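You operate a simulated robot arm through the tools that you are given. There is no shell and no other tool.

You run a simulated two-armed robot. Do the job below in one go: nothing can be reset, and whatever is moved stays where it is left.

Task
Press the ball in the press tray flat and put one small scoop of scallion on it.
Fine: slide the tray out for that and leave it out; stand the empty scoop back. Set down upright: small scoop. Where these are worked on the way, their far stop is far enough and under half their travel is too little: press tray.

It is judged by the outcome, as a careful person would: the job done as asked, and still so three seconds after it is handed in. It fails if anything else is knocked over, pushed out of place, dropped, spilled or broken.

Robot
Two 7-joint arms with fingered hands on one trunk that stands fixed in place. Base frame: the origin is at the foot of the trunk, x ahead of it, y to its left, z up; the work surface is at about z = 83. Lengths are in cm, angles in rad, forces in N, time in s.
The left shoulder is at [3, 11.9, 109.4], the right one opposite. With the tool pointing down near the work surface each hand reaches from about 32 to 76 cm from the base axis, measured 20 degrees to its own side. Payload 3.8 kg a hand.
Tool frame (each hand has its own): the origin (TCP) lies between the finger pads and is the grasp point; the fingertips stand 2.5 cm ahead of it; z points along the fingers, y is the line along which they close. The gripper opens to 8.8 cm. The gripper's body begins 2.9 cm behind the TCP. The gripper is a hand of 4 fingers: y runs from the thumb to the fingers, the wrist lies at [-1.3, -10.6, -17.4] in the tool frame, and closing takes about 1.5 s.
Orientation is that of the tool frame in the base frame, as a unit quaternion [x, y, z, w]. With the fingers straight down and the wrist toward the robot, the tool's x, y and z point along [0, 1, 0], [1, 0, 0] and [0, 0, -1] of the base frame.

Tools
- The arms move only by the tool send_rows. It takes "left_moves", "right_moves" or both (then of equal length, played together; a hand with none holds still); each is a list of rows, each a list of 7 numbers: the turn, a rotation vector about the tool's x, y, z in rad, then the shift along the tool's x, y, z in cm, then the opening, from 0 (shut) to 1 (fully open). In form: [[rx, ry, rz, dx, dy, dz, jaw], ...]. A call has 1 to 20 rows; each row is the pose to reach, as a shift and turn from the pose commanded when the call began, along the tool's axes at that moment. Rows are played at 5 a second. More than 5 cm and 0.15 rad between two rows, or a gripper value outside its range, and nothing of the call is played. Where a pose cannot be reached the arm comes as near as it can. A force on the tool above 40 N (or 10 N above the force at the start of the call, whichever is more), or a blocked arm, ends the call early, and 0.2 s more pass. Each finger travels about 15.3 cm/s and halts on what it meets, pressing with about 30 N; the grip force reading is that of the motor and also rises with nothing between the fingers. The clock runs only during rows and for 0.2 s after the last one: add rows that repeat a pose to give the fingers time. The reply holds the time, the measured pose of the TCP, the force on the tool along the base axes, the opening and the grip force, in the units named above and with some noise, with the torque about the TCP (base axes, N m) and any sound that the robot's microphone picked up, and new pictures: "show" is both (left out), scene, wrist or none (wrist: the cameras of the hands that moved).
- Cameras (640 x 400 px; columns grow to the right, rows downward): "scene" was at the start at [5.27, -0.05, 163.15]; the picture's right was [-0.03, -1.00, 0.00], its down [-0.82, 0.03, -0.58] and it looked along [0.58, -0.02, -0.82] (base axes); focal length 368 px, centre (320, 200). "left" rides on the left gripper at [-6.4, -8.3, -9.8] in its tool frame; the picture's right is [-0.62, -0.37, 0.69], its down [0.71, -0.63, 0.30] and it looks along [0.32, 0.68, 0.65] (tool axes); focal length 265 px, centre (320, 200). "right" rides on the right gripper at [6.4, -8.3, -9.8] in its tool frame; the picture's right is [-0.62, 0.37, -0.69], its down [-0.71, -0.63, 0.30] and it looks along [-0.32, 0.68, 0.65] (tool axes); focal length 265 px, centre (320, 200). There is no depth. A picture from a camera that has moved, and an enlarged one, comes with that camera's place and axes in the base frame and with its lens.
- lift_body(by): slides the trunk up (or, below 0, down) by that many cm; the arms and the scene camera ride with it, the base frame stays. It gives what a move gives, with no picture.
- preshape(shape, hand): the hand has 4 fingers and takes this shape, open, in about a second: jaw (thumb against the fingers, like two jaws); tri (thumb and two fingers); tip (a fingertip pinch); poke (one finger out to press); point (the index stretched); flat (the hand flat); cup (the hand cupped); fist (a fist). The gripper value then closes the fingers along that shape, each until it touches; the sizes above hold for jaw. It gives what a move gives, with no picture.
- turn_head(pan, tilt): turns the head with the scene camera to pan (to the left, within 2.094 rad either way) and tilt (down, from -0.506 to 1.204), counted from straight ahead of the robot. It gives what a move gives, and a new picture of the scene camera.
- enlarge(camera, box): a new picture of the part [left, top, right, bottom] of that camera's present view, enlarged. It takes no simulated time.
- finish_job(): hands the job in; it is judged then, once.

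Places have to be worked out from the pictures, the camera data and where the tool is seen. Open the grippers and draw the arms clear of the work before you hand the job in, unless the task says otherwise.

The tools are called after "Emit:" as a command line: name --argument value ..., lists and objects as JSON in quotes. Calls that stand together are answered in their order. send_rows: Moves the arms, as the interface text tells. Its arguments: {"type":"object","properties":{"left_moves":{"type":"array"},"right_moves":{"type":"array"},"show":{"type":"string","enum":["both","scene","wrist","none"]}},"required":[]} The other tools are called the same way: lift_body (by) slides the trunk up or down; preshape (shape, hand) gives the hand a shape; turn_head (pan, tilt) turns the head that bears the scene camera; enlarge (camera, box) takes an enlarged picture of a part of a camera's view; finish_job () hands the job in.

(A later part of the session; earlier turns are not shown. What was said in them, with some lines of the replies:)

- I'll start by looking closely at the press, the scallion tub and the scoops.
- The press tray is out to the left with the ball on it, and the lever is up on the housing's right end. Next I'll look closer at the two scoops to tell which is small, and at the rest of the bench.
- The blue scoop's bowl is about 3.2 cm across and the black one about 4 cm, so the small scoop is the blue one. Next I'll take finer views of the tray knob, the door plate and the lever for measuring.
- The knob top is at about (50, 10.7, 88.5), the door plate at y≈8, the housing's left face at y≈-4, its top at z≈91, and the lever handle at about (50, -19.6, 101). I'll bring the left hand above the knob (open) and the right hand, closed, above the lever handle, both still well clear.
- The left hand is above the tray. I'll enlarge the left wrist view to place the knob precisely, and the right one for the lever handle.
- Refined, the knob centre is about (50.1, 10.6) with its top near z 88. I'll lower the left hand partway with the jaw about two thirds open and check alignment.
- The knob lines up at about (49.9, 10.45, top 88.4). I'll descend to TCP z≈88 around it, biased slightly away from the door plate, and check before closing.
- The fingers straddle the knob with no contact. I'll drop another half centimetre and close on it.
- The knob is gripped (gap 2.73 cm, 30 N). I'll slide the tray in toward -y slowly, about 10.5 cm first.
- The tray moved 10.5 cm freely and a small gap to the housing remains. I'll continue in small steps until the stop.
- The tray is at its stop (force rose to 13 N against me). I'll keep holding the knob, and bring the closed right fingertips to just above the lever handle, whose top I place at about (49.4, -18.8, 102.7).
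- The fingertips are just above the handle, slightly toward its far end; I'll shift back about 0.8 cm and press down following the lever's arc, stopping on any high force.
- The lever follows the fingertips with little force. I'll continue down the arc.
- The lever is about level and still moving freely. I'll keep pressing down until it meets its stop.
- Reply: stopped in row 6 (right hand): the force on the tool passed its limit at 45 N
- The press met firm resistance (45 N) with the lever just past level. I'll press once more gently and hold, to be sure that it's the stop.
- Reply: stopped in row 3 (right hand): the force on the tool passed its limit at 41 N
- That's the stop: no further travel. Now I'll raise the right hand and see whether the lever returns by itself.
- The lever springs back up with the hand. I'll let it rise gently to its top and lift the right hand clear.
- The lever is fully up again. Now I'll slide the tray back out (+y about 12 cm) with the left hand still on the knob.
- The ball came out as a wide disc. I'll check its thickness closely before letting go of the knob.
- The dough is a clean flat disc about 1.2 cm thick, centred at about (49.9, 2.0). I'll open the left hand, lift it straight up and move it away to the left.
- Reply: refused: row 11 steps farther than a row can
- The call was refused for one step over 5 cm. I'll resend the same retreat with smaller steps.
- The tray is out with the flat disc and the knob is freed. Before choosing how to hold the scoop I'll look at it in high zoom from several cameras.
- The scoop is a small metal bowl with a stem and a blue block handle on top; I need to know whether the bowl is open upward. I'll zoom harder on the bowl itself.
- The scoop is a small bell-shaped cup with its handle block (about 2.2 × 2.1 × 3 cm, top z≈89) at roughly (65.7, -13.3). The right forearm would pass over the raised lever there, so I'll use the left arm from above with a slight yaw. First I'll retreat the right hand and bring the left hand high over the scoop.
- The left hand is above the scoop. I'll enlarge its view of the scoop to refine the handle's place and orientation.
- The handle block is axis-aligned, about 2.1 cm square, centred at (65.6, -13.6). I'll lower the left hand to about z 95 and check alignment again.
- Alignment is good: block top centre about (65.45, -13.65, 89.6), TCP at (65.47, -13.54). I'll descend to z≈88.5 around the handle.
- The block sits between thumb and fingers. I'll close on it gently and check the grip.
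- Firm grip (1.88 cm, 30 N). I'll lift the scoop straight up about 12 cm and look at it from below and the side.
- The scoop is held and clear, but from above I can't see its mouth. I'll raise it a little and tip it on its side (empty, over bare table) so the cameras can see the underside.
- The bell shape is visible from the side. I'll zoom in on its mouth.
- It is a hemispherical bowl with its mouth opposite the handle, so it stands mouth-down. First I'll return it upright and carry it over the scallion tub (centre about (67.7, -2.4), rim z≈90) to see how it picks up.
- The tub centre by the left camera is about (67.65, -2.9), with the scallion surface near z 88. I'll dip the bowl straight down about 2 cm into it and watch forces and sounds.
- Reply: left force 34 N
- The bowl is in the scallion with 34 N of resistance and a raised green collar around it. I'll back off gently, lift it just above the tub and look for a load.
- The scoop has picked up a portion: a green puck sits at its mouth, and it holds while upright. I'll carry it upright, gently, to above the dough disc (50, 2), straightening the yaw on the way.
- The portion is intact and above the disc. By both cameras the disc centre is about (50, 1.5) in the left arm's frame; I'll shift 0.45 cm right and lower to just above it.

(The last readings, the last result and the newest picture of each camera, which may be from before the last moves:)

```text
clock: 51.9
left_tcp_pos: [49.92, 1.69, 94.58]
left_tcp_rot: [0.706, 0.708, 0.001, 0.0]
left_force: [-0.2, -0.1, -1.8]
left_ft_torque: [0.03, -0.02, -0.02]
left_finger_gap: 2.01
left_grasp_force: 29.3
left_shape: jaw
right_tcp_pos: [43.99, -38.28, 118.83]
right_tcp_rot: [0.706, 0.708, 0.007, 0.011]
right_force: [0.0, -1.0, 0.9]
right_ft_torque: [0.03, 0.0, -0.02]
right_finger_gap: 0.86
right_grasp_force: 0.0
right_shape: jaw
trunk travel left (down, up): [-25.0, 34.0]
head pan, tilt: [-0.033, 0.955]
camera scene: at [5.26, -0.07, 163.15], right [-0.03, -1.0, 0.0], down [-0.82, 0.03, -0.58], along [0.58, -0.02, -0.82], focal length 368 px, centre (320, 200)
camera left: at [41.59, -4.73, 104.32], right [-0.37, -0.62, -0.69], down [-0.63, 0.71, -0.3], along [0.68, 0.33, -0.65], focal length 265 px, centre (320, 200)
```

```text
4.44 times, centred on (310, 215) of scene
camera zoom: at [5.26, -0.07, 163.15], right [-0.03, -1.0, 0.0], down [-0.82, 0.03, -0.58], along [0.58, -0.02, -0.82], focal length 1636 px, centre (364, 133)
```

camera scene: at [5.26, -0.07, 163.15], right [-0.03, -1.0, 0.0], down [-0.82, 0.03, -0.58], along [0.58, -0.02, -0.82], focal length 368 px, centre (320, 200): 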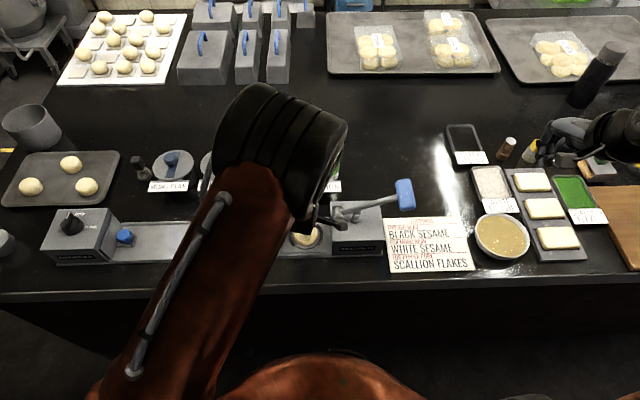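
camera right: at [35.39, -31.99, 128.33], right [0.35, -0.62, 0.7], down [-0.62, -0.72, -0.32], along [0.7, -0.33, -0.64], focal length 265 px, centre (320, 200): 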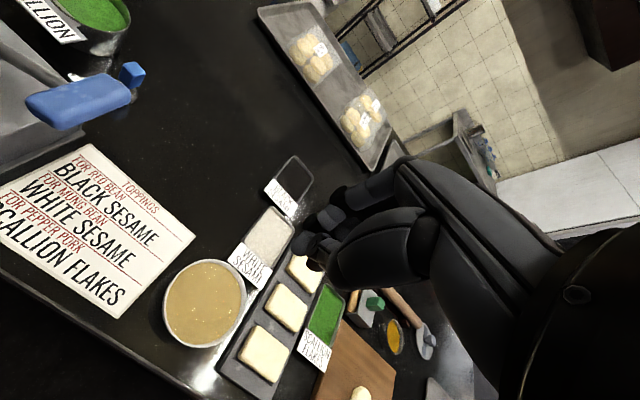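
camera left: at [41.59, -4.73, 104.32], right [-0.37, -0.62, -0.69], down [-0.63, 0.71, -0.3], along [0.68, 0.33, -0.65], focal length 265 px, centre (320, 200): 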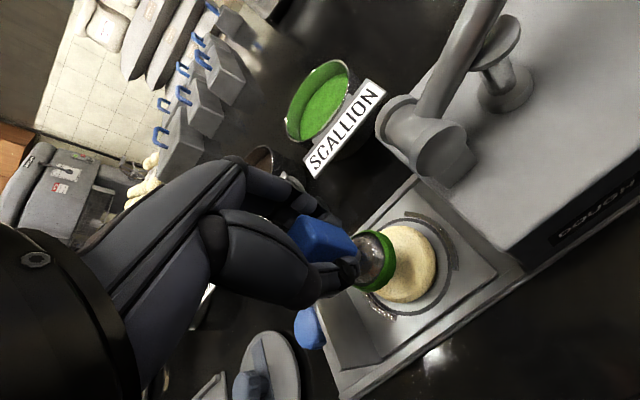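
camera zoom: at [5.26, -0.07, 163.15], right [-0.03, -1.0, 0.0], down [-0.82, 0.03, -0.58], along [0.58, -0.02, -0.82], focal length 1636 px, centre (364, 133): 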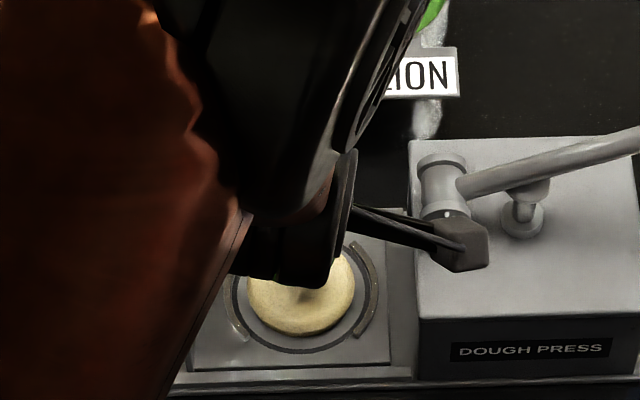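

The puck hangs a couple of centimetres above the disc, slightly left of its centre. I'll nudge it right by 0.35 cm and lower in small steps, watching the force.

Emit:
send_rows --left_moves '[[0, 0, 0, -0.2, -0.03, 0.4, 0.05], [0, 0, 0, -0.35, -0.05, 0.8, 0.05], [0, 0, 0, -0.35, -0.05, 1.2, 0.05], [0, 0, 0, -0.35, -0.05, 1.6, 0.05], [0, 0, 0, -0.35, -0.05, 1.6, 0.05]]' --show "wrist"

Emit:
enlarge --camera "left" --box '[300, 180, 460, 340]'

```text
clock: 53.1
left_tcp_pos: [49.87, 1.18, 92.92]
left_tcp_rot: [0.707, 0.707, 0.001, 0.0]
left_force: [-0.6, -0.1, -1.2]
left_ft_torque: [-0.03, 0.0, 0.0]
left_finger_gap: 2.01
left_grasp_force: 30.3
left_shape: jaw
right_tcp_pos: [43.87, -38.32, 118.68]
right_tcp_rot: [0.706, 0.708, 0.007, 0.011]
right_force: [-0.5, -0.4, 0.1]
right_ft_torque: [-0.03, 0.0, 0.01]
right_finger_gap: 0.87
right_grasp_force: 0.0
right_shape: jaw
trunk travel left (down, up): [-25.0, 34.0]
head pan, tilt: [-0.033, 0.955]
camera left: at [41.6, -5.1, 102.75], right [-0.37, -0.62, -0.69], down [-0.63, 0.71, -0.3], along [0.68, 0.33, -0.65], focal length 265 px, centre (320, 200)
```

left: 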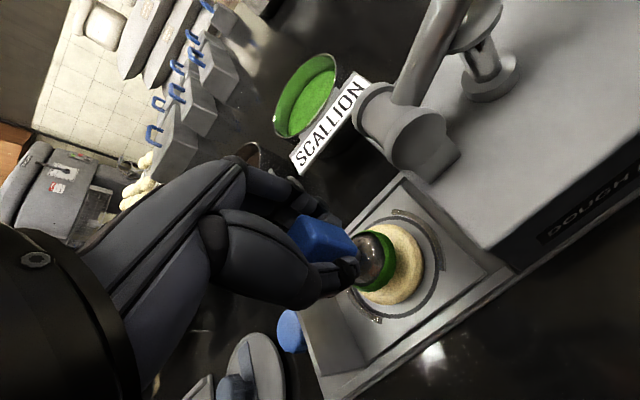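

```text
2.50 times, centred on (380, 260) of left
camera zoom: at [41.6, -5.1, 102.75], right [-0.37, -0.62, -0.69], down [-0.63, 0.71, -0.3], along [0.68, 0.33, -0.65], focal length 664 px, centre (170, 50)
```

zoom: 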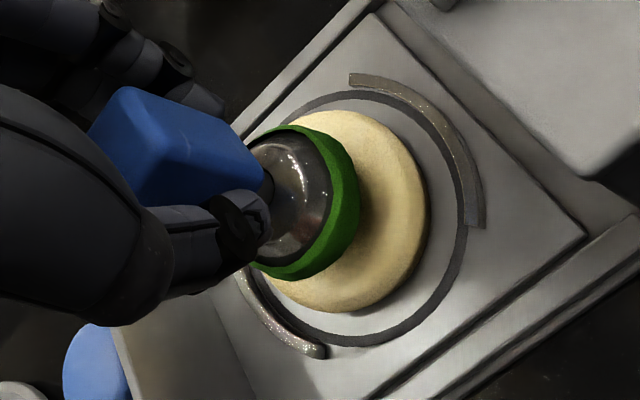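

The puck is centred on the disc and almost touching. I'll lower another few millimetres to light contact.

Emit:
send_rows --left_moves '[[0, 0, 0, 0, 0, 0.2, 0.05], [0, 0, 0, 0, 0, 0.4, 0.05], [0, 0, 0, 0, 0, 0.6, 0.05], [0, 0, 0, 0, 0, 0.6, 0.05]]' --show "wrist"

Emit:
enlarge --camera "left" --box '[300, 180, 460, 340]'

```text
clock: 54.1
left_tcp_pos: [49.92, 1.22, 92.34]
left_tcp_rot: [0.706, 0.708, 0.001, -0.001]
left_force: [-0.1, -0.1, -1.8]
left_ft_torque: [-0.03, 0.01, 0.01]
left_finger_gap: 1.99
left_grasp_force: 30.0
left_shape: jaw
right_tcp_pos: [44.0, -38.37, 118.74]
right_tcp_rot: [0.706, 0.708, 0.007, 0.011]
right_force: [0.8, 0.7, -0.4]
right_ft_torque: [0.02, -0.02, -0.04]
right_finger_gap: 0.85
right_grasp_force: 0.0
right_shape: jaw
trunk travel left (down, up): [-25.0, 34.0]
head pan, tilt: [-0.033, 0.955]
camera left: at [41.62, -5.09, 102.15], right [-0.37, -0.62, -0.69], down [-0.63, 0.71, -0.3], along [0.68, 0.33, -0.65], focal length 265 px, centre (320, 200)
```

left: 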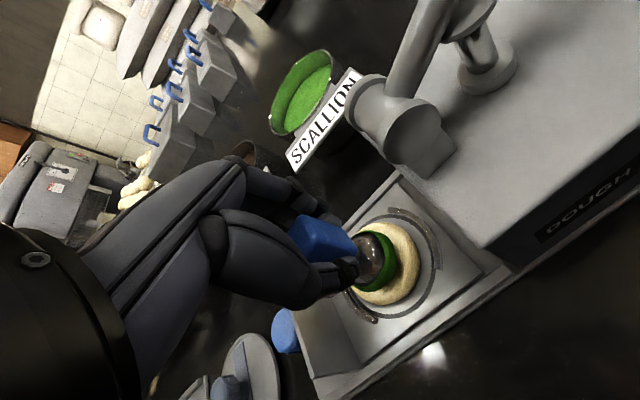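

```text
2.50 times, centred on (380, 260) of left
camera zoom: at [41.62, -5.09, 102.15], right [-0.37, -0.62, -0.69], down [-0.63, 0.71, -0.3], along [0.68, 0.33, -0.65], focal length 664 px, centre (170, 50)
```

zoom: 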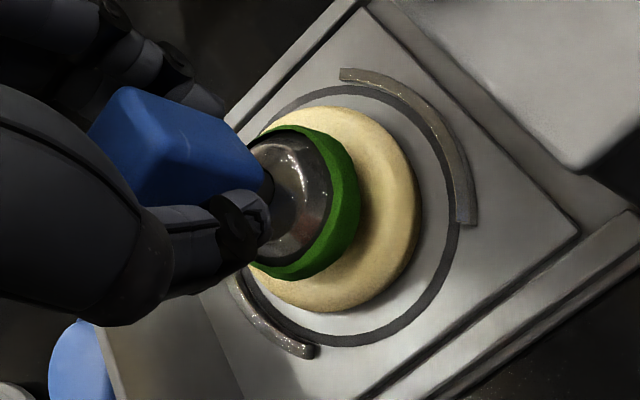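

Still no contact force. I'll lower a little further, in 2 mm steps.

Emit:
send_rows --left_moves '[[0, 0, 0, 0, 0, 0.2, 0.05], [0, 0, 0, 0, 0, 0.4, 0.05], [0, 0, 0, 0, 0, 0.6, 0.05], [0, 0, 0, 0, 0, 0.6, 0.05]]' --show "wrist"

Emit:
enlarge --camera "left" --box '[300, 180, 460, 340]'

```text
clock: 55.1
left_tcp_pos: [50.03, 1.18, 91.7]
left_tcp_rot: [0.707, 0.708, 0.001, -0.001]
left_force: [-0.6, 0.1, -0.9]
left_ft_torque: [0.03, -0.01, 0.01]
left_finger_gap: 1.97
left_grasp_force: 29.5
left_shape: jaw
right_tcp_pos: [43.96, -38.43, 118.63]
right_tcp_rot: [0.706, 0.708, 0.007, 0.011]
right_force: [-0.8, 0.1, 0.0]
right_ft_torque: [0.0, 0.02, -0.02]
right_finger_gap: 0.9
right_grasp_force: 0.0
right_shape: jaw
trunk travel left (down, up): [-25.0, 34.0]
head pan, tilt: [-0.033, 0.955]
camera left: at [41.64, -5.1, 101.52], right [-0.37, -0.62, -0.69], down [-0.63, 0.71, -0.3], along [0.68, 0.33, -0.65], focal length 265 px, centre (320, 200)
```

left: 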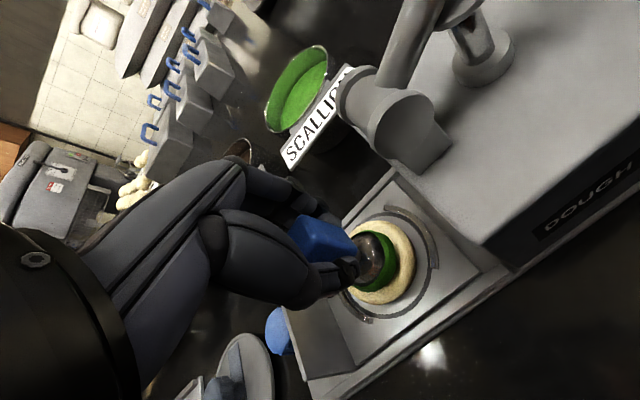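

```text
2.50 times, centred on (380, 260) of left
camera zoom: at [41.64, -5.1, 101.52], right [-0.37, -0.62, -0.69], down [-0.63, 0.71, -0.3], along [0.68, 0.33, -0.65], focal length 664 px, centre (170, 50)
```

zoom: 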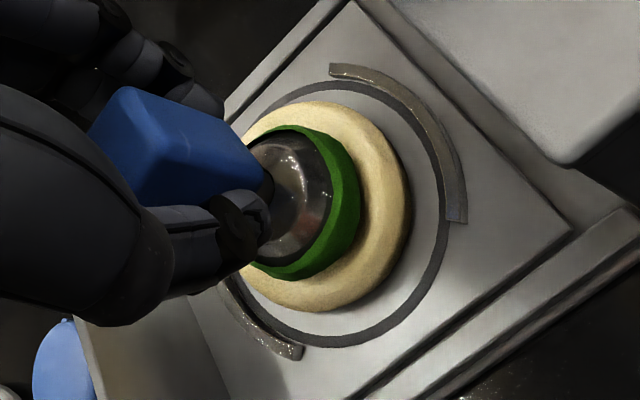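

Well centred, still no contact. Lowering further.

Emit:
send_rows --left_moves '[[0, 0, 0, 0, 0, 0.2, 0.05], [0, 0, 0, 0, 0, 0.4, 0.05], [0, 0, 0, 0, 0, 0.6, 0.05], [0, 0, 0, 0, 0, 0.6, 0.05]]' --show "wrist"

Emit:
enlarge --camera "left" --box '[300, 180, 460, 340]'

```text
clock: 56.1
left_tcp_pos: [49.87, 1.3, 91.26]
left_tcp_rot: [0.707, 0.708, 0.001, 0.002]
left_force: [-2.0, 0.5, 13.5]
left_ft_torque: [0.0, -0.09, -0.03]
left_finger_gap: 2.01
left_grasp_force: 29.4
left_shape: jaw
right_tcp_pos: [43.84, -38.31, 118.66]
right_tcp_rot: [0.706, 0.708, 0.008, 0.01]
right_force: [-0.8, 0.1, -0.8]
right_ft_torque: [0.0, 0.01, 0.03]
right_finger_gap: 0.87
right_grasp_force: 0.1
right_shape: jaw
trunk travel left (down, up): [-25.0, 34.0]
head pan, tilt: [-0.033, 0.955]
camera left: at [41.6, -5.13, 101.03], right [-0.36, -0.62, -0.69], down [-0.63, 0.71, -0.31], along [0.69, 0.33, -0.65], focal length 265 px, centre (320, 200)
```

left: 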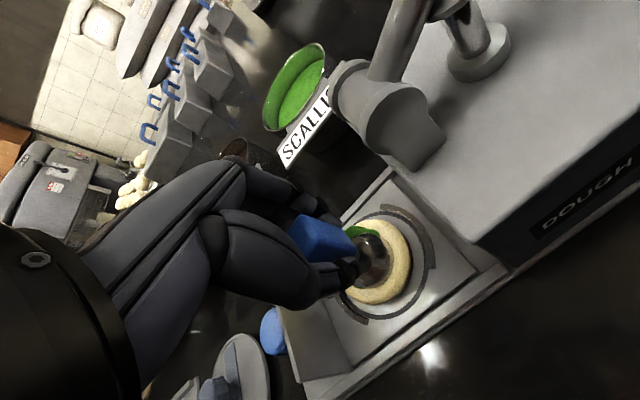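

```text
2.50 times, centred on (380, 260) of left
camera zoom: at [41.6, -5.13, 101.03], right [-0.36, -0.62, -0.69], down [-0.63, 0.71, -0.31], along [0.69, 0.33, -0.65], focal length 664 px, centre (170, 50)
```

zoom: 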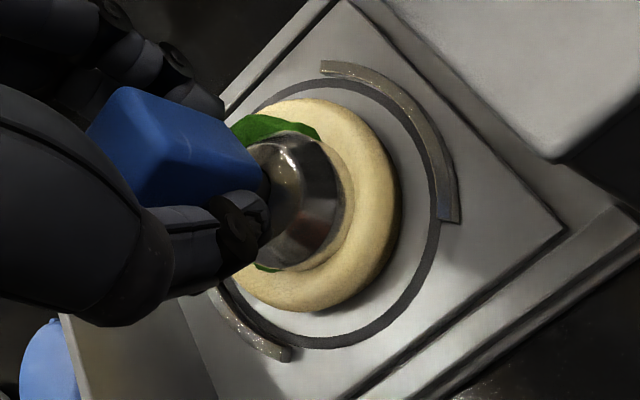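

On contact (13.5 N) the portion left the bowl onto the dough. I'll lift the scoop slowly and look at what's on the disc.

Emit:
send_rows --left_moves '[[0, 0, 0, 0, 0, -0.3, 0.05], [0, 0, 0, 0, 0, -0.8, 0.05], [0, 0, 0, 0, 0, -1.5, 0.05], [0, 0, 0, 0, 0, -2.5, 0.05], [0, 0, 0, 0, 0, -4, 0.05], [0, 0, 0, 0, 0, -6, 0.05], [0, 0, 0, 0, 0, -8, 0.05], [0, 0, 0, 0, 0, -8, 0.05]]' --show "both"

Emit:
enlarge --camera "left" --box '[280, 160, 520, 340]'

Emit:
enlarge --camera "scene" --box '[260, 170, 360, 260]'

```text
clock: 57.9
left_tcp_pos: [50.02, 1.31, 99.1]
left_tcp_rot: [0.706, 0.708, 0.0, -0.001]
left_force: [-1.2, -0.2, -0.6]
left_ft_torque: [-0.02, 0.0, -0.02]
left_finger_gap: 2.0
left_grasp_force: 29.9
left_shape: jaw
right_tcp_pos: [43.81, -38.34, 118.7]
right_tcp_rot: [0.706, 0.708, 0.007, 0.01]
right_force: [1.0, -0.4, -0.4]
right_ft_torque: [0.03, 0.01, -0.01]
right_finger_gap: 0.89
right_grasp_force: 0.1
right_shape: jaw
trunk travel left (down, up): [-25.0, 34.0]
head pan, tilt: [-0.033, 0.955]
camera scene: at [5.32, -0.07, 163.15], right [-0.03, -1.0, 0.0], down [-0.82, 0.03, -0.58], along [0.58, -0.02, -0.82], focal length 368 px, centre (320, 200)
camera left: at [41.65, -5.02, 108.99], right [-0.37, -0.62, -0.69], down [-0.63, 0.71, -0.3], along [0.68, 0.33, -0.65], focal length 265 px, centre (320, 200)
```

scene: 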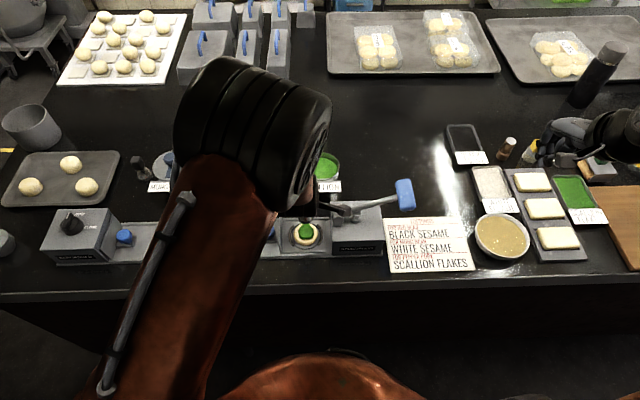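
left: 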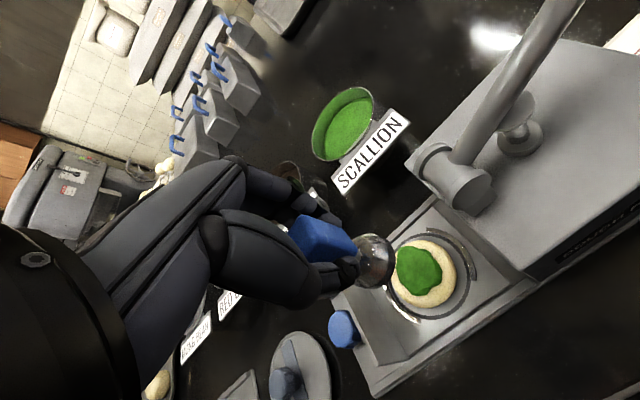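

```text
2.22 times, centred on (400, 250) of left
camera zoom: at [41.65, -5.02, 108.99], right [-0.37, -0.62, -0.69], down [-0.63, 0.71, -0.3], along [0.68, 0.33, -0.65], focal length 590 px, centre (142, 89)
```

zoom: 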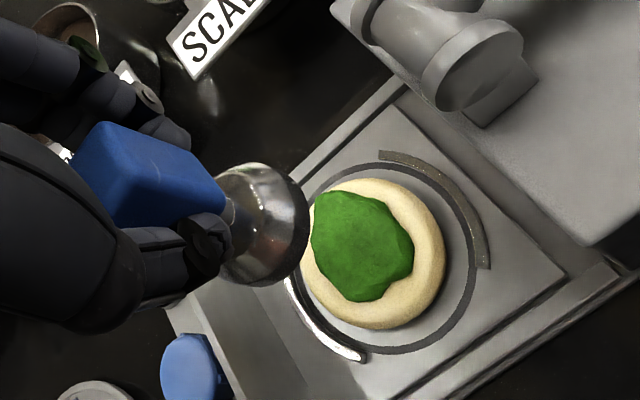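

```text
4.44 times, centred on (310, 215) of scene
camera zoom: at [5.32, -0.07, 163.15], right [-0.03, -1.0, 0.0], down [-0.82, 0.03, -0.58], along [0.58, -0.02, -0.82], focal length 1636 px, centre (364, 133)
```

zoom: 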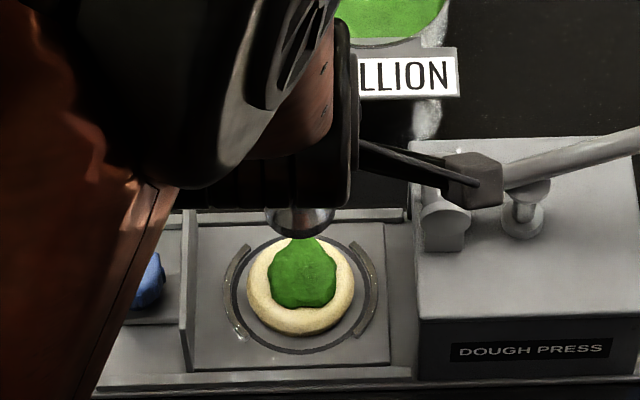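

One heap of scallion lies on the disc and the scoop is empty. I'll lift, carry the scoop forward around the lever, and back over its place at (65.5, -13.7), restoring the yaw it was picked up with.

Emit:
send_rows --left_moves '[[0, 0, 0, 0, 0, -2, 0.05], [0, 0, 0, 0, 0, -4, 0.05], [0, 0, 0, 0, 2, -5, 0.05], [0, 0, 0, 0, 4.5, -5, 0.05], [0, 0, 0.03, 0, 7.5, -5, 0.05], [0, 0, 0.07, -0.5, 10.5, -5, 0.05], [0, 0, 0.11, -1.5, 13.0, -5, 0.05], [0, 0, 0.15, -3, 15.0, -5, 0.05], [0, 0, 0.19, -5.5, 15.5, -5, 0.05], [0, 0, 0.23, -8, 15.5, -5, 0.05], [0, 0, 0.27, -10.5, 15.5, -5, 0.05], [0, 0, 0.31, -13, 15.5, -5, 0.05], [0, 0, 0.349, -14.98, 15.5, -5, 0.05], [0, 0, 0.349, -14.98, 15.5, -5, 0.05]]' --show "both"

Emit:
enlarge --camera "left" --box '[240, 160, 440, 340]'

Emit:
enlarge --camera "scene" --box '[320, 100, 440, 200]'

Emit:
enlarge --camera "right" --box '[0, 0, 160, 120]'

```text
clock: 60.9
left_tcp_pos: [65.46, -13.66, 104.01]
left_tcp_rot: [0.818, 0.575, 0.001, 0.0]
left_force: [-0.2, -0.6, -1.1]
left_ft_torque: [0.0, 0.04, -0.03]
left_finger_gap: 1.96
left_grasp_force: 29.4
left_shape: jaw
right_tcp_pos: [43.93, -38.3, 118.7]
right_tcp_rot: [0.706, 0.708, 0.007, 0.01]
right_force: [-0.1, 0.7, -0.1]
right_ft_torque: [0.0, 0.01, 0.01]
right_finger_gap: 0.86
right_grasp_force: 0.0
right_shape: jaw
trunk travel left (down, up): [-25.0, 34.0]
head pan, tilt: [-0.033, 0.955]
camera scene: at [5.28, -0.05, 163.15], right [-0.03, -1.0, 0.0], down [-0.82, 0.03, -0.58], along [0.58, -0.02, -0.82], focal length 368 px, centre (320, 200)
camera left: at [55.45, -16.85, 113.9], right [-0.56, -0.46, -0.69], down [-0.35, 0.89, -0.3], along [0.75, 0.07, -0.65], focal length 265 px, centre (320, 200)
```

scene: 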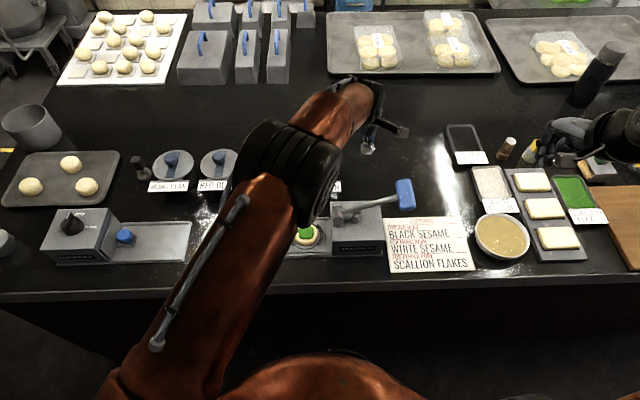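
left: 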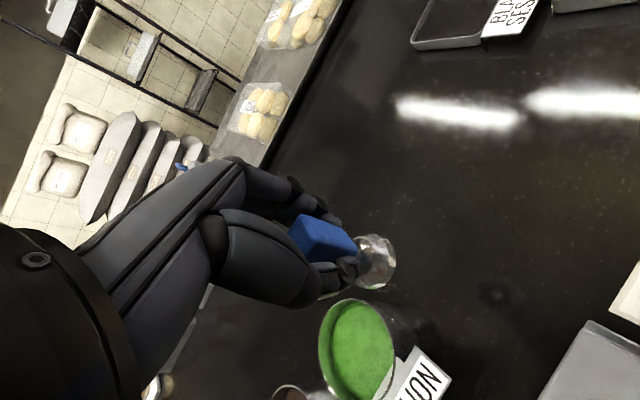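

```text
2.22 times, centred on (340, 250) of left
camera zoom: at [55.45, -16.85, 113.9], right [-0.56, -0.46, -0.69], down [-0.35, 0.89, -0.3], along [0.75, 0.07, -0.65], focal length 590 px, centre (276, 89)
```

zoom: 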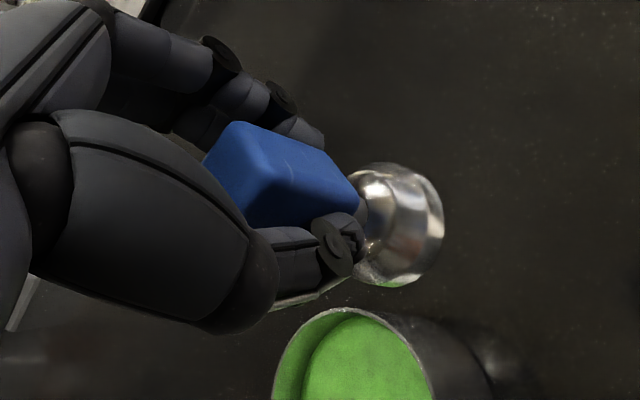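

```text
4.00 times, centred on (380, 150) of scene
camera zoom: at [5.28, -0.05, 163.15], right [-0.03, -1.0, 0.0], down [-0.82, 0.03, -0.58], along [0.58, -0.02, -0.82], focal length 1473 px, centre (80, 400)
```

zoom: 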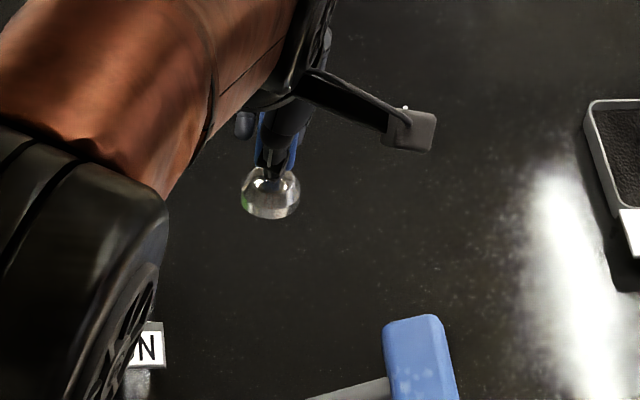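

```text
3.33 times, centred on (80, 60) of right
camera zoom: at [35.39, -32.01, 128.32], right [0.35, -0.62, 0.7], down [-0.62, -0.72, -0.32], along [0.7, -0.33, -0.64], focal length 885 px, centre (1120, 667)
```

zoom: 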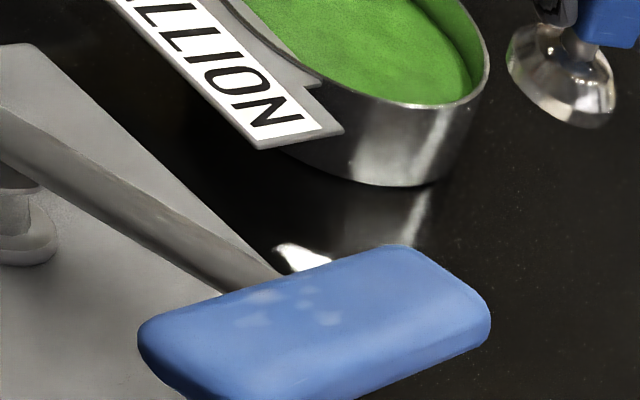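

The scoop looks upright. I'll lower it to about 1.5 cm above the table first.

Emit:
send_rows --left_moves '[[0, 0, 0, 0, 0, 2.5, 0.05], [0, 0, 0, 0, 0, 5, 0.05], [0, 0, 0, 0, 0, 7.5, 0.05], [0, 0, 0, 0, 0, 10, 0.05], [0, 0, 0, 0, 0, 12, 0.05], [0, 0, 0, 0, 0, 13.5, 0.05], [0, 0, 0, 0, 0, 14.3, 0.05], [0, 0, 0, 0, 0, 14.3, 0.05]]' --show "both"

Emit:
enlarge --camera "left" --box '[280, 180, 460, 320]'

Emit:
enlarge --camera "right" --box '[60, 30, 180, 120]'

```text
clock: 62.7
left_tcp_pos: [65.51, -13.62, 89.72]
left_tcp_rot: [0.819, 0.574, 0.001, 0.0]
left_force: [-0.7, 0.8, -1.1]
left_ft_torque: [-0.11, 0.0, -0.09]
left_finger_gap: 1.98
left_grasp_force: 29.6
left_shape: jaw
right_tcp_pos: [43.91, -38.38, 118.74]
right_tcp_rot: [0.706, 0.708, 0.007, 0.011]
right_force: [-0.3, 0.1, -0.5]
right_ft_torque: [0.01, 0.02, 0.05]
right_finger_gap: 0.89
right_grasp_force: 0.1
right_shape: jaw
trunk travel left (down, up): [-25.0, 34.0]
head pan, tilt: [-0.033, 0.955]
camera scene: at [5.29, -0.06, 163.15], right [-0.03, -1.0, 0.0], down [-0.82, 0.03, -0.58], along [0.58, -0.02, -0.82], focal length 368 px, centre (320, 200)
camera left: at [55.51, -16.78, 99.5], right [-0.56, -0.46, -0.69], down [-0.35, 0.89, -0.3], along [0.75, 0.07, -0.65], focal length 265 px, centre (320, 200)
```

scene: 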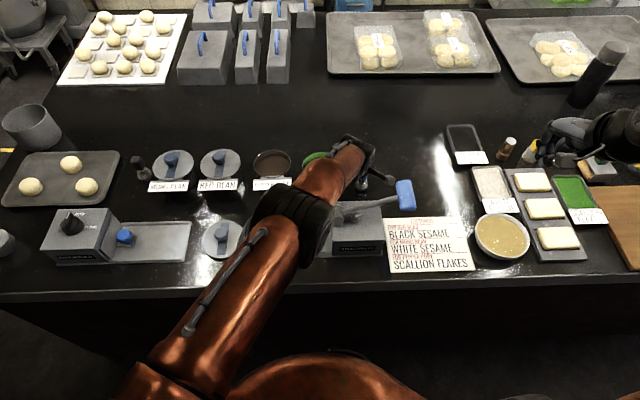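
left: 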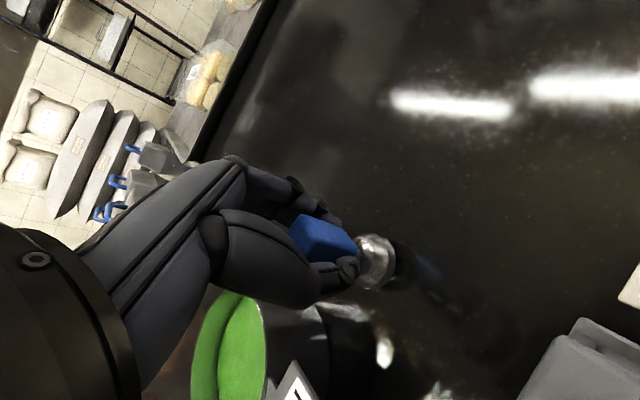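

```text
2.86 times, centred on (370, 250) of left
camera zoom: at [55.51, -16.78, 99.5], right [-0.56, -0.46, -0.69], down [-0.35, 0.89, -0.3], along [0.75, 0.07, -0.65], focal length 758 px, centre (177, 57)
```

zoom: 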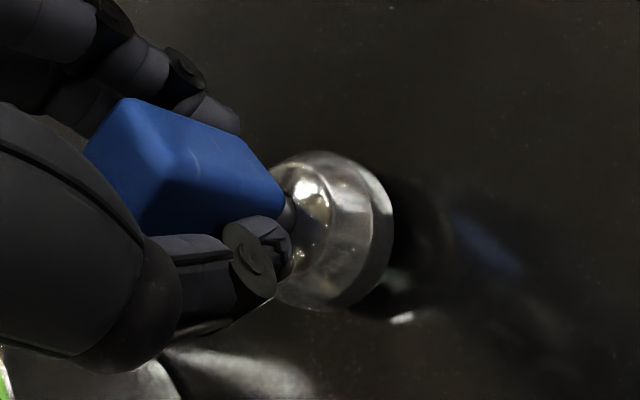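

```text
4.44 times, centred on (120, 75) of right
camera zoom: at [35.4, -32.01, 128.32], right [0.35, -0.62, 0.7], down [-0.62, -0.72, -0.32], along [0.7, -0.33, -0.64], focal length 1180 px, centre (1209, 756)
```

zoom: 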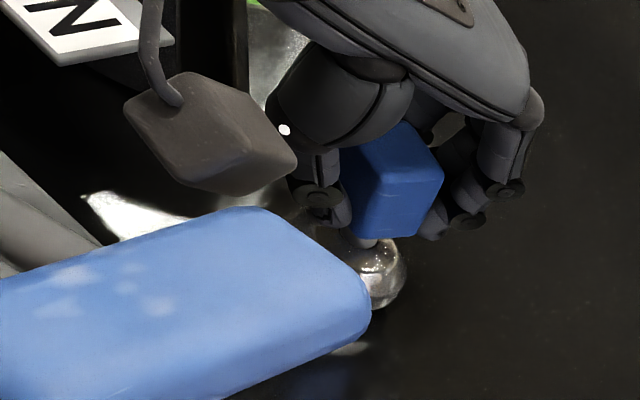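

The gap to the table is small. I'll lower in 2–3 mm steps to find contact.

Emit:
send_rows --left_moves '[[0, 0, 0, 0, 0, 0.3, 0.05], [0, 0, 0, 0, 0, 0.6, 0.05], [0, 0, 0, 0, 0, 0.9, 0.05], [0, 0, 0, 0, 0, 1.1, 0.05], [0, 0, 0, 0, 0, 1.1, 0.05]]' --show "wrist"

Emit:
enlarge --camera "left" --box '[280, 180, 460, 320]'

```text
clock: 63.9
left_tcp_pos: [65.54, -13.69, 88.62]
left_tcp_rot: [0.819, 0.574, 0.001, -0.001]
left_force: [-0.8, 0.1, -0.5]
left_ft_torque: [0.02, 0.0, -0.01]
left_finger_gap: 1.96
left_grasp_force: 29.8
left_shape: jaw
right_tcp_pos: [44.0, -38.32, 118.59]
right_tcp_rot: [0.706, 0.708, 0.007, 0.011]
right_force: [-0.6, 0.4, -1.9]
right_ft_torque: [0.02, -0.02, -0.01]
right_finger_gap: 0.84
right_grasp_force: 0.1
right_shape: jaw
trunk travel left (down, up): [-25.0, 34.0]
head pan, tilt: [-0.033, 0.955]
camera left: at [55.47, -16.79, 98.49], right [-0.56, -0.46, -0.69], down [-0.35, 0.89, -0.3], along [0.75, 0.07, -0.65], focal length 265 px, centre (320, 200)
```

left: 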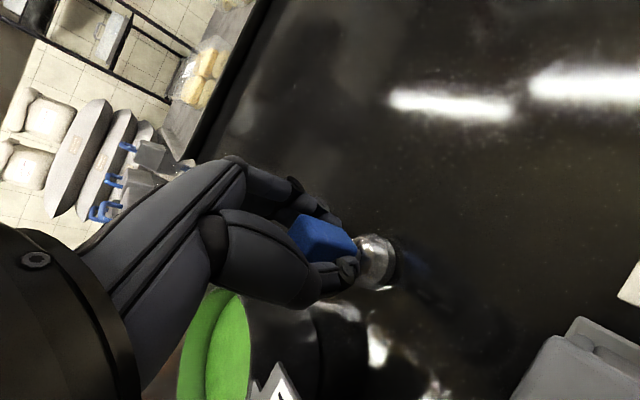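

```text
2.86 times, centred on (370, 250) of left
camera zoom: at [55.47, -16.79, 98.49], right [-0.56, -0.46, -0.69], down [-0.35, 0.89, -0.3], along [0.75, 0.07, -0.65], focal length 758 px, centre (177, 57)
```

zoom: 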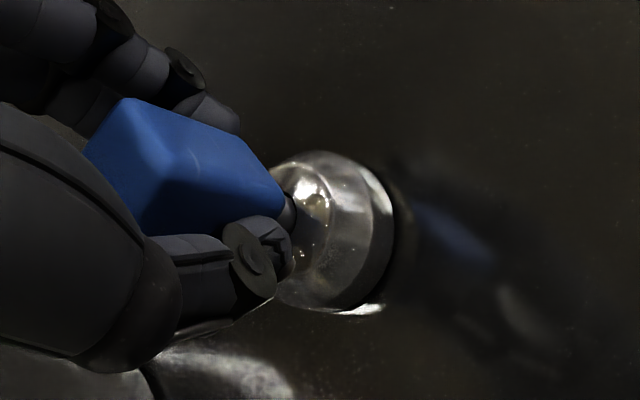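

Nearly down; a thin reflection gap remains. A few more millimetres.

Emit:
send_rows --left_moves '[[0, 0, 0, 0, 0, 0.15, 0.05], [0, 0, 0, 0, 0, 0.3, 0.05], [0, 0, 0, 0, 0, 0.4, 0.05], [0, 0, 0, 0, 0, 0.4, 0.05]]' --show "wrist"

Emit:
enlarge --camera "left" --box '[280, 180, 460, 320]'

```text
clock: 64.9
left_tcp_pos: [65.54, -13.75, 88.45]
left_tcp_rot: [0.818, 0.575, 0.002, 0.001]
left_force: [-2.1, 0.3, 9.7]
left_ft_torque: [-0.05, -0.04, -0.02]
left_finger_gap: 2.0
left_grasp_force: 29.7
left_shape: jaw
right_tcp_pos: [43.92, -38.34, 118.72]
right_tcp_rot: [0.706, 0.708, 0.008, 0.011]
right_force: [-1.0, 0.7, 0.3]
right_ft_torque: [0.01, -0.02, 0.0]
right_finger_gap: 0.86
right_grasp_force: 0.0
right_shape: jaw
trunk travel left (down, up): [-25.0, 34.0]
head pan, tilt: [-0.033, 0.955]
camera left: at [55.39, -16.81, 98.27], right [-0.56, -0.46, -0.69], down [-0.35, 0.89, -0.31], along [0.76, 0.07, -0.65], focal length 265 px, centre (320, 200)
```

left: 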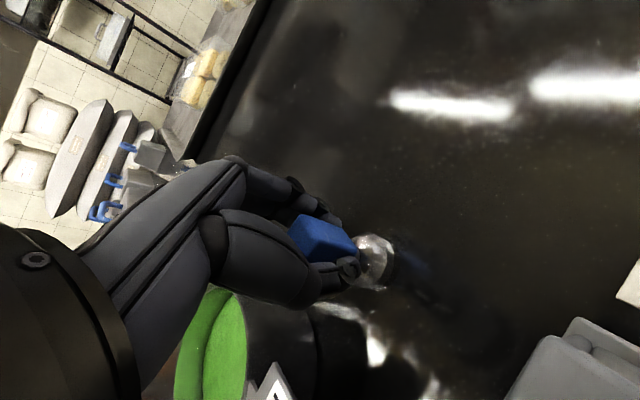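

```text
2.86 times, centred on (370, 250) of left
camera zoom: at [55.39, -16.81, 98.27], right [-0.56, -0.46, -0.69], down [-0.35, 0.89, -0.31], along [0.76, 0.07, -0.65], focal length 758 px, centre (177, 57)
```

zoom: 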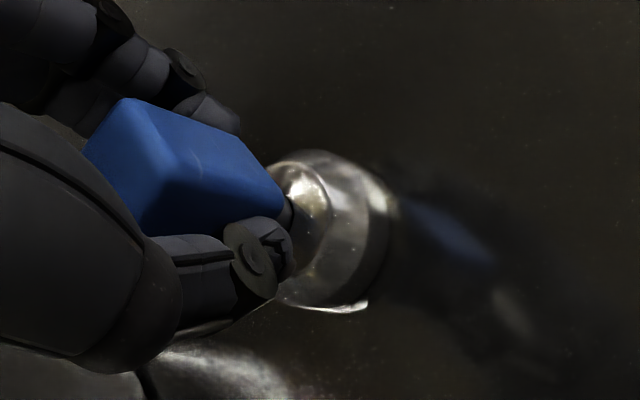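

Contact at 9.7 N with the TCP at the same height as when picked up, so the bowl is standing on the table. I'll relax the push slightly and open the fingers gradually.

Emit:
send_rows --left_moves '[[0, 0, 0, 0, 0, -0.15, 0.05], [0, 0, 0, 0, 0, -0.15, 0.2], [0, 0, 0, 0, 0, -0.15, 0.25], [0, 0, 0, 0, 0, -0.15, 0.3], [0, 0, 0, 0, 0, -0.15, 0.4], [0, 0, 0, 0, 0, -0.15, 0.5], [0, 0, 0, 0, 0, -0.15, 0.6], [0, 0, 0, 0, 0, -0.15, 0.6]]' --show "wrist"

Emit:
enlarge --camera "left" --box '[260, 170, 460, 330]'

Emit:
enlarge --camera "right" --box '[60, 30, 180, 120]'

```text
clock: 66.7
left_tcp_pos: [65.54, -13.52, 88.37]
left_tcp_rot: [0.819, 0.573, 0.001, 0.0]
left_force: [1.2, -0.1, -0.2]
left_ft_torque: [0.03, 0.01, -0.01]
left_finger_gap: 5.23
left_grasp_force: 0.0
left_shape: jaw
right_tcp_pos: [43.92, -38.37, 118.71]
right_tcp_rot: [0.706, 0.708, 0.008, 0.01]
right_force: [-0.2, -0.8, 0.4]
right_ft_torque: [-0.02, -0.05, 0.02]
right_finger_gap: 0.88
right_grasp_force: 0.1
right_shape: jaw
trunk travel left (down, up): [-25.0, 34.0]
head pan, tilt: [-0.033, 0.955]
camera left: at [55.45, -16.78, 98.26], right [-0.56, -0.46, -0.69], down [-0.35, 0.89, -0.3], along [0.75, 0.07, -0.65], focal length 265 px, centre (320, 200)
```

left: 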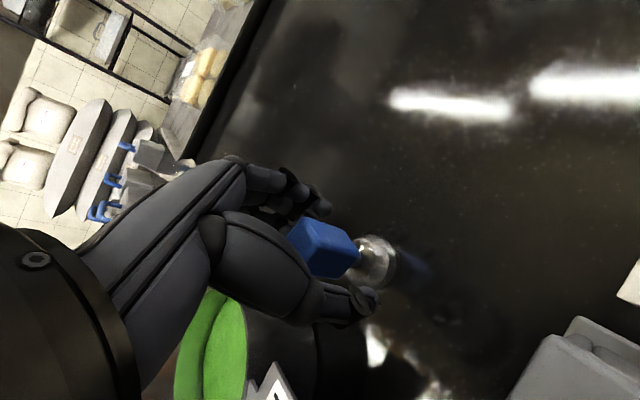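

```text
2.50 times, centred on (360, 250) of left
camera zoom: at [55.45, -16.78, 98.26], right [-0.56, -0.46, -0.69], down [-0.35, 0.89, -0.3], along [0.75, 0.07, -0.65], focal length 664 px, centre (220, 75)
```

zoom: 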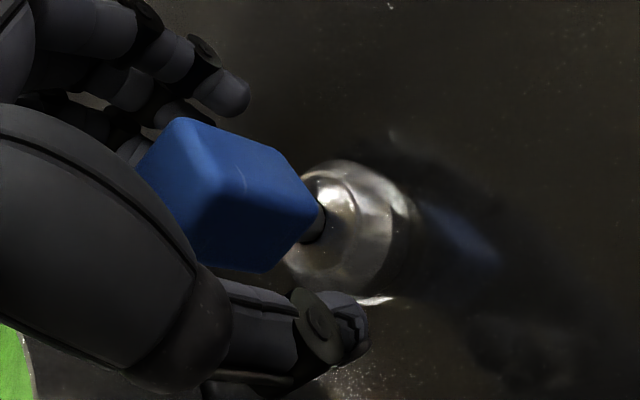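

```text
4.44 times, centred on (120, 75) of right
camera zoom: at [35.39, -32.02, 128.32], right [0.35, -0.62, 0.7], down [-0.62, -0.72, -0.32], along [0.7, -0.33, -0.64], focal length 1180 px, centre (1209, 756)
```

zoom: 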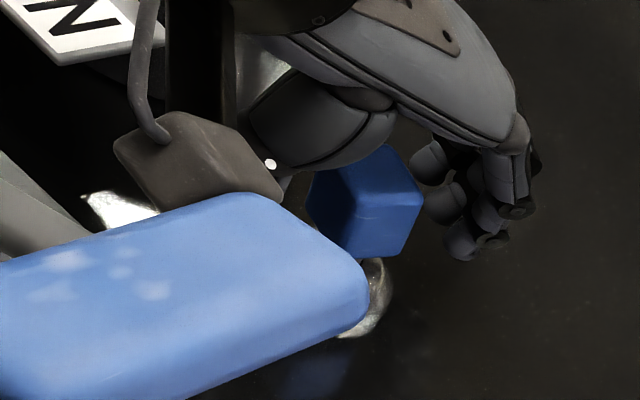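

The scoop stands on its own with the fingers clear. I'll raise the left hand straight up and then retreat it to the left.

Emit:
send_rows --left_moves '[[0, 0, 0, 0, 0, -0.6, 0.6], [0, 0, 0, 0, 0, -2, 0.6], [0, 0, 0, 0, 0, -4, 0.6], [0, 0, 0, 0, 0, -7, 0.6], [0, 0, 0, 0, 0, -10.5, 0.6], [0, 0, 0, 0, 0, -14, 0.6], [0, 0, 0, 0, 0, -18, 0.6], [0, 0, 0, 0, 0, -22, 0.6], [0, 0, 0, 0, 0, -25, 0.6], [0, 0, 0, 0, 0, -25, 0.6]]' --show "both"

Emit:
enlarge --camera "left" --box '[420, 240, 540, 340]'

Emit:
enlarge --camera "scene" --box '[320, 140, 420, 220]'

```text
clock: 68.9
left_tcp_pos: [65.39, -13.65, 113.44]
left_tcp_rot: [0.819, 0.574, 0.001, -0.003]
left_force: [-0.4, -0.2, 0.1]
left_ft_torque: [-0.03, 0.02, 0.01]
left_finger_gap: 5.25
left_grasp_force: 0.0
left_shape: jaw
right_tcp_pos: [44.02, -38.35, 118.63]
right_tcp_rot: [0.705, 0.709, 0.006, 0.01]
right_force: [-1.5, -0.1, -0.4]
right_ft_torque: [0.0, -0.01, -0.03]
right_finger_gap: 0.88
right_grasp_force: 0.0
right_shape: jaw
trunk travel left (down, up): [-25.0, 34.0]
head pan, tilt: [-0.033, 0.955]
camera scene: at [5.3, -0.08, 163.15], right [-0.03, -1.0, 0.0], down [-0.82, 0.03, -0.58], along [0.58, -0.02, -0.82], focal length 368 px, centre (320, 200)
camera left: at [55.5, -16.75, 123.4], right [-0.56, -0.46, -0.69], down [-0.35, 0.89, -0.3], along [0.75, 0.07, -0.65], focal length 265 px, centre (320, 200)
```

scene: 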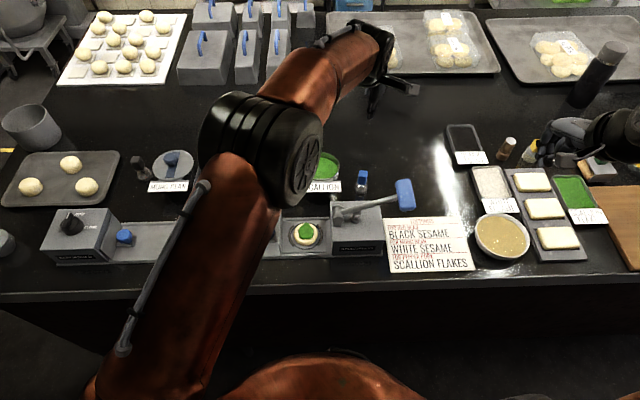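
left: 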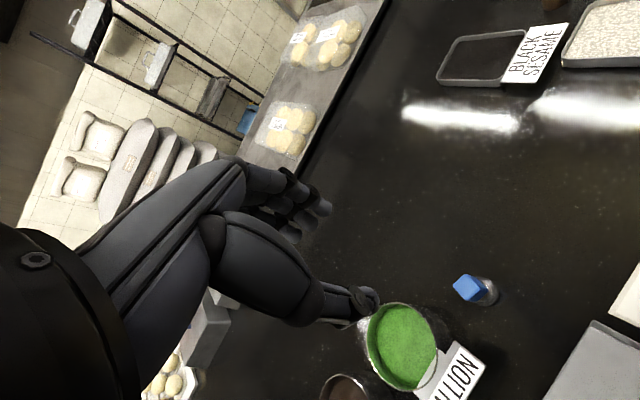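

```text
4.00 times, centred on (480, 290) of left
camera zoom: at [55.5, -16.75, 123.4], right [-0.56, -0.46, -0.69], down [-0.35, 0.89, -0.3], along [0.75, 0.07, -0.65], focal length 1062 px, centre (-320, -160)
```

zoom: 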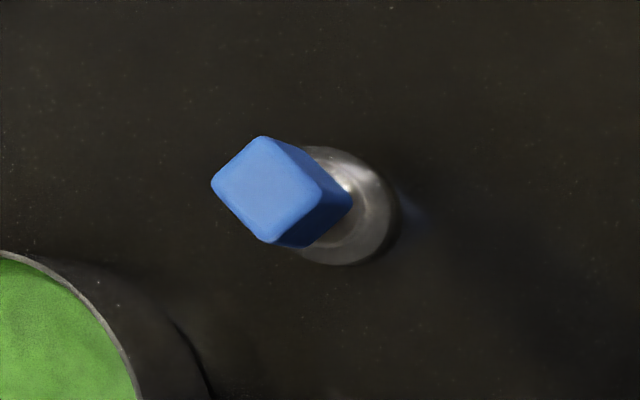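

```text
5.00 times, centred on (370, 180) of scene
camera zoom: at [5.3, -0.08, 163.15], right [-0.03, -1.0, 0.0], down [-0.82, 0.03, -0.58], along [0.58, -0.02, -0.82], focal length 1841 px, centre (70, 300)
```

zoom: 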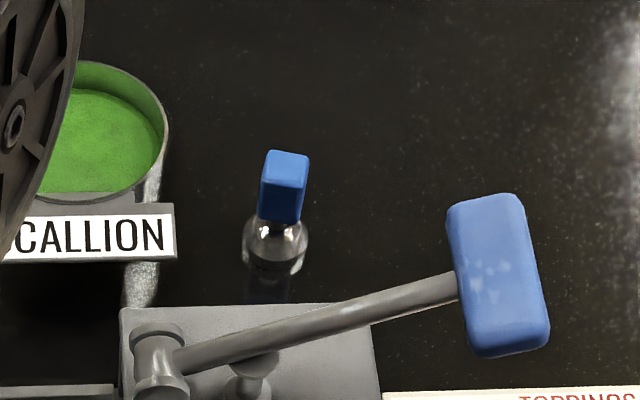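

The scoop stands upright in its place and the scallion sits on the disc. I'll retreat the left arm to the left, clear of the work.

Emit:
send_rows --left_moves '[[0, 0, 0, 0, -1, -1, 0.6], [0, 0, -0.035, 2, -3, -1.5, 0.6], [0, 0, -0.07, 5, -5, -2, 0.6], [0, 0, -0.105, 8, -7.5, -2, 0.6], [0, 0, -0.14, 11, -10, -2, 0.6], [0, 0, -0.175, 14, -12.5, -2, 0.6], [0, 0, -0.21, 17, -15, -2, 0.6], [0, 0, -0.245, 20, -18, -2, 0.6], [0, 0, -0.28, 22.5, -21, -2, 0.6], [0, 0, -0.315, 25, -24, -2, 0.6], [0, 0, -0.349, 27, -27, -2, 0.6], [0, 0, -0.349, 28.5, -30, -2, 0.6], [0, 0, -0.349, 28.5, -30, -2, 0.6]]' --show "both"

Emit:
enlarge --camera "scene" --box '[240, 140, 440, 265]'

Emit:
enlarge --camera "scene" --box '[270, 205, 334, 250]'

```text
clock: 71.7
left_tcp_pos: [46.96, 23.26, 115.43]
left_tcp_rot: [0.707, 0.708, 0.001, -0.001]
left_force: [0.0, -0.8, 0.5]
left_ft_torque: [0.01, 0.0, -0.02]
left_finger_gap: 5.25
left_grasp_force: 0.0
left_shape: jaw
right_tcp_pos: [44.0, -38.49, 118.67]
right_tcp_rot: [0.706, 0.709, 0.007, 0.01]
right_force: [-0.8, 1.3, -0.5]
right_ft_torque: [0.01, 0.01, 0.02]
right_finger_gap: 0.9
right_grasp_force: 0.0
right_shape: jaw
trunk travel left (down, up): [-25.0, 34.0]
head pan, tilt: [-0.033, 0.955]
camera scene: at [5.33, -0.13, 163.15], right [-0.03, -1.0, 0.0], down [-0.82, 0.03, -0.58], along [0.58, -0.02, -0.82], focal length 368 px, centre (320, 200)
camera left: at [38.62, 16.91, 125.26], right [-0.37, -0.62, -0.69], down [-0.63, 0.71, -0.3], along [0.68, 0.33, -0.65], focal length 265 px, centre (320, 200)
```

scene: 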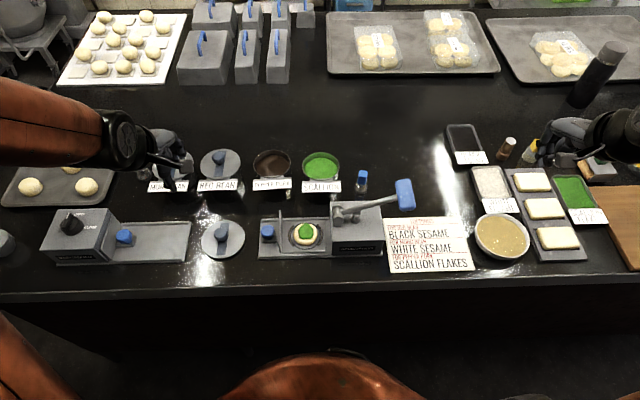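
left: 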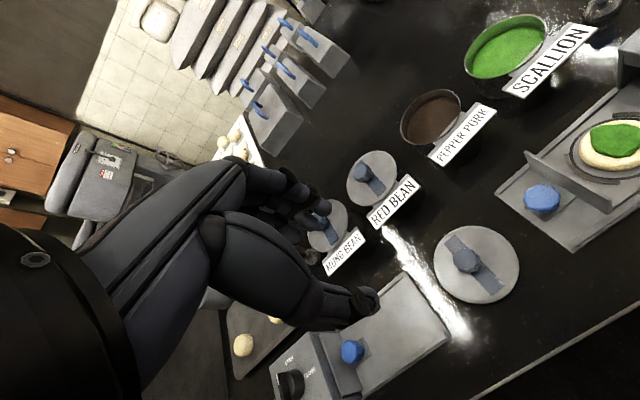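

```text
3.20 times, centred on (340, 202) of scene
camera zoom: at [5.33, -0.13, 163.15], right [-0.03, -1.0, 0.0], down [-0.82, 0.03, -0.58], along [0.58, -0.02, -0.82], focal length 1178 px, centre (256, 192)
```

zoom: 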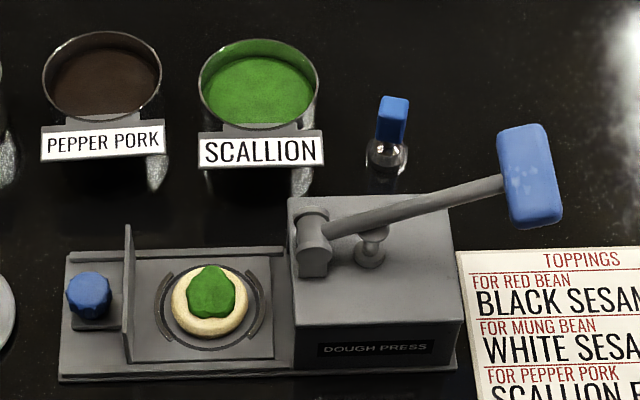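

```text
8.89 times, centred on (302, 228) of scene
camera zoom: at [5.33, -0.13, 163.15], right [-0.03, -1.0, 0.0], down [-0.82, 0.03, -0.58], along [0.58, -0.02, -0.82], focal length 3273 px, centre (480, -44)
```

zoom: 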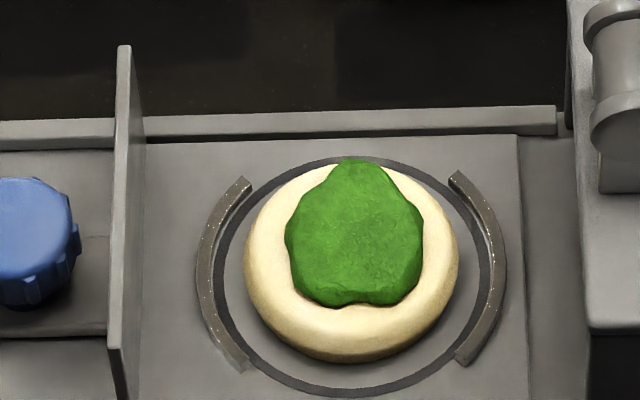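

Everything matches: flat dough with one heap of scallion, tray out as it began, lever up, scoop standing where it was. I'll open both grippers fully and lift them a little before handing in.

Emit:
send_rows --left_moves '[[0, 0, 0, 0, 0, -1, 0.8], [0, 0, 0, 0, 0, -2, 1], [0, 0, 0, 0, 0, -3, 1], [0, 0, 0, 0, 0, -3, 1]]' --right_moves '[[0, 0, 0, 0, 0, -0.5, 0.5], [0, 0, 0, 0, 0, -1, 0.8], [0, 0, 0, 0, 0, -1, 1], [0, 0, 0, 0, 0, -1, 1]]' --show "scene"

```text
clock: 72.7
left_tcp_pos: [46.98, 23.25, 118.62]
left_tcp_rot: [0.706, 0.708, 0.001, -0.001]
left_force: [-0.1, -0.5, 0.6]
left_ft_torque: [0.01, 0.03, -0.03]
left_finger_gap: 8.76
left_grasp_force: 0.1
left_shape: jaw
right_tcp_pos: [43.89, -38.35, 119.75]
right_tcp_rot: [0.706, 0.708, 0.007, 0.01]
right_force: [-0.4, -0.2, -1.7]
right_ft_torque: [-0.01, 0.0, 0.03]
right_finger_gap: 8.79
right_grasp_force: 0.0
right_shape: jaw
trunk travel left (down, up): [-25.0, 34.0]
head pan, tilt: [-0.033, 0.955]
camera scene: at [5.29, -0.06, 163.15], right [-0.03, -1.0, 0.0], down [-0.82, 0.03, -0.58], along [0.58, -0.02, -0.82], focal length 368 px, centre (320, 200)
```

scene: 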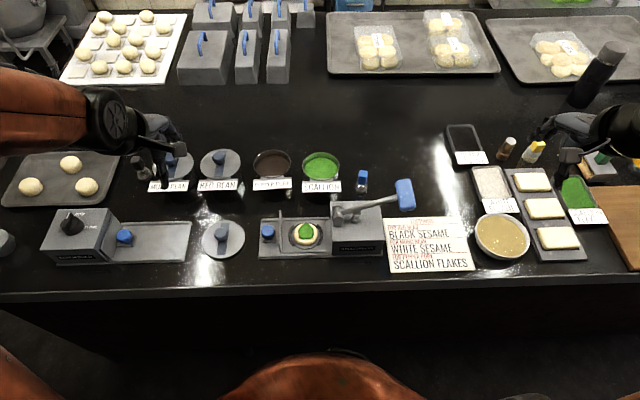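

Both grippers are open and clear, and the scene is at rest with the job done. Handing it in.

Emit:
finish_job

```text
The job is handed in.
```

The ball is pressed flat and has one small scoop of scallion on it. I've handed the job in and don't have a verdict yet.

- **Pressing:** I slid the tray in to its stop and pressed the lever until it would go no further. It came out as a flat disc about 6 cm across, and the lever sprang back up by itself.
- **Tray:** I slid it back out to where it began and left it out.
- **Scallion:** I dipped the small (blue) scoop once into the scallion tub and set the portion down on the disc. The heap sits slightly off centre but lies within the disc, and I saw no spills.
- **Scoop:** It stands empty and upright in its original spot, turned slightly about its own axis.

Both grippers are open and clear of the work, and in the last pictures nothing else looked disturbed.
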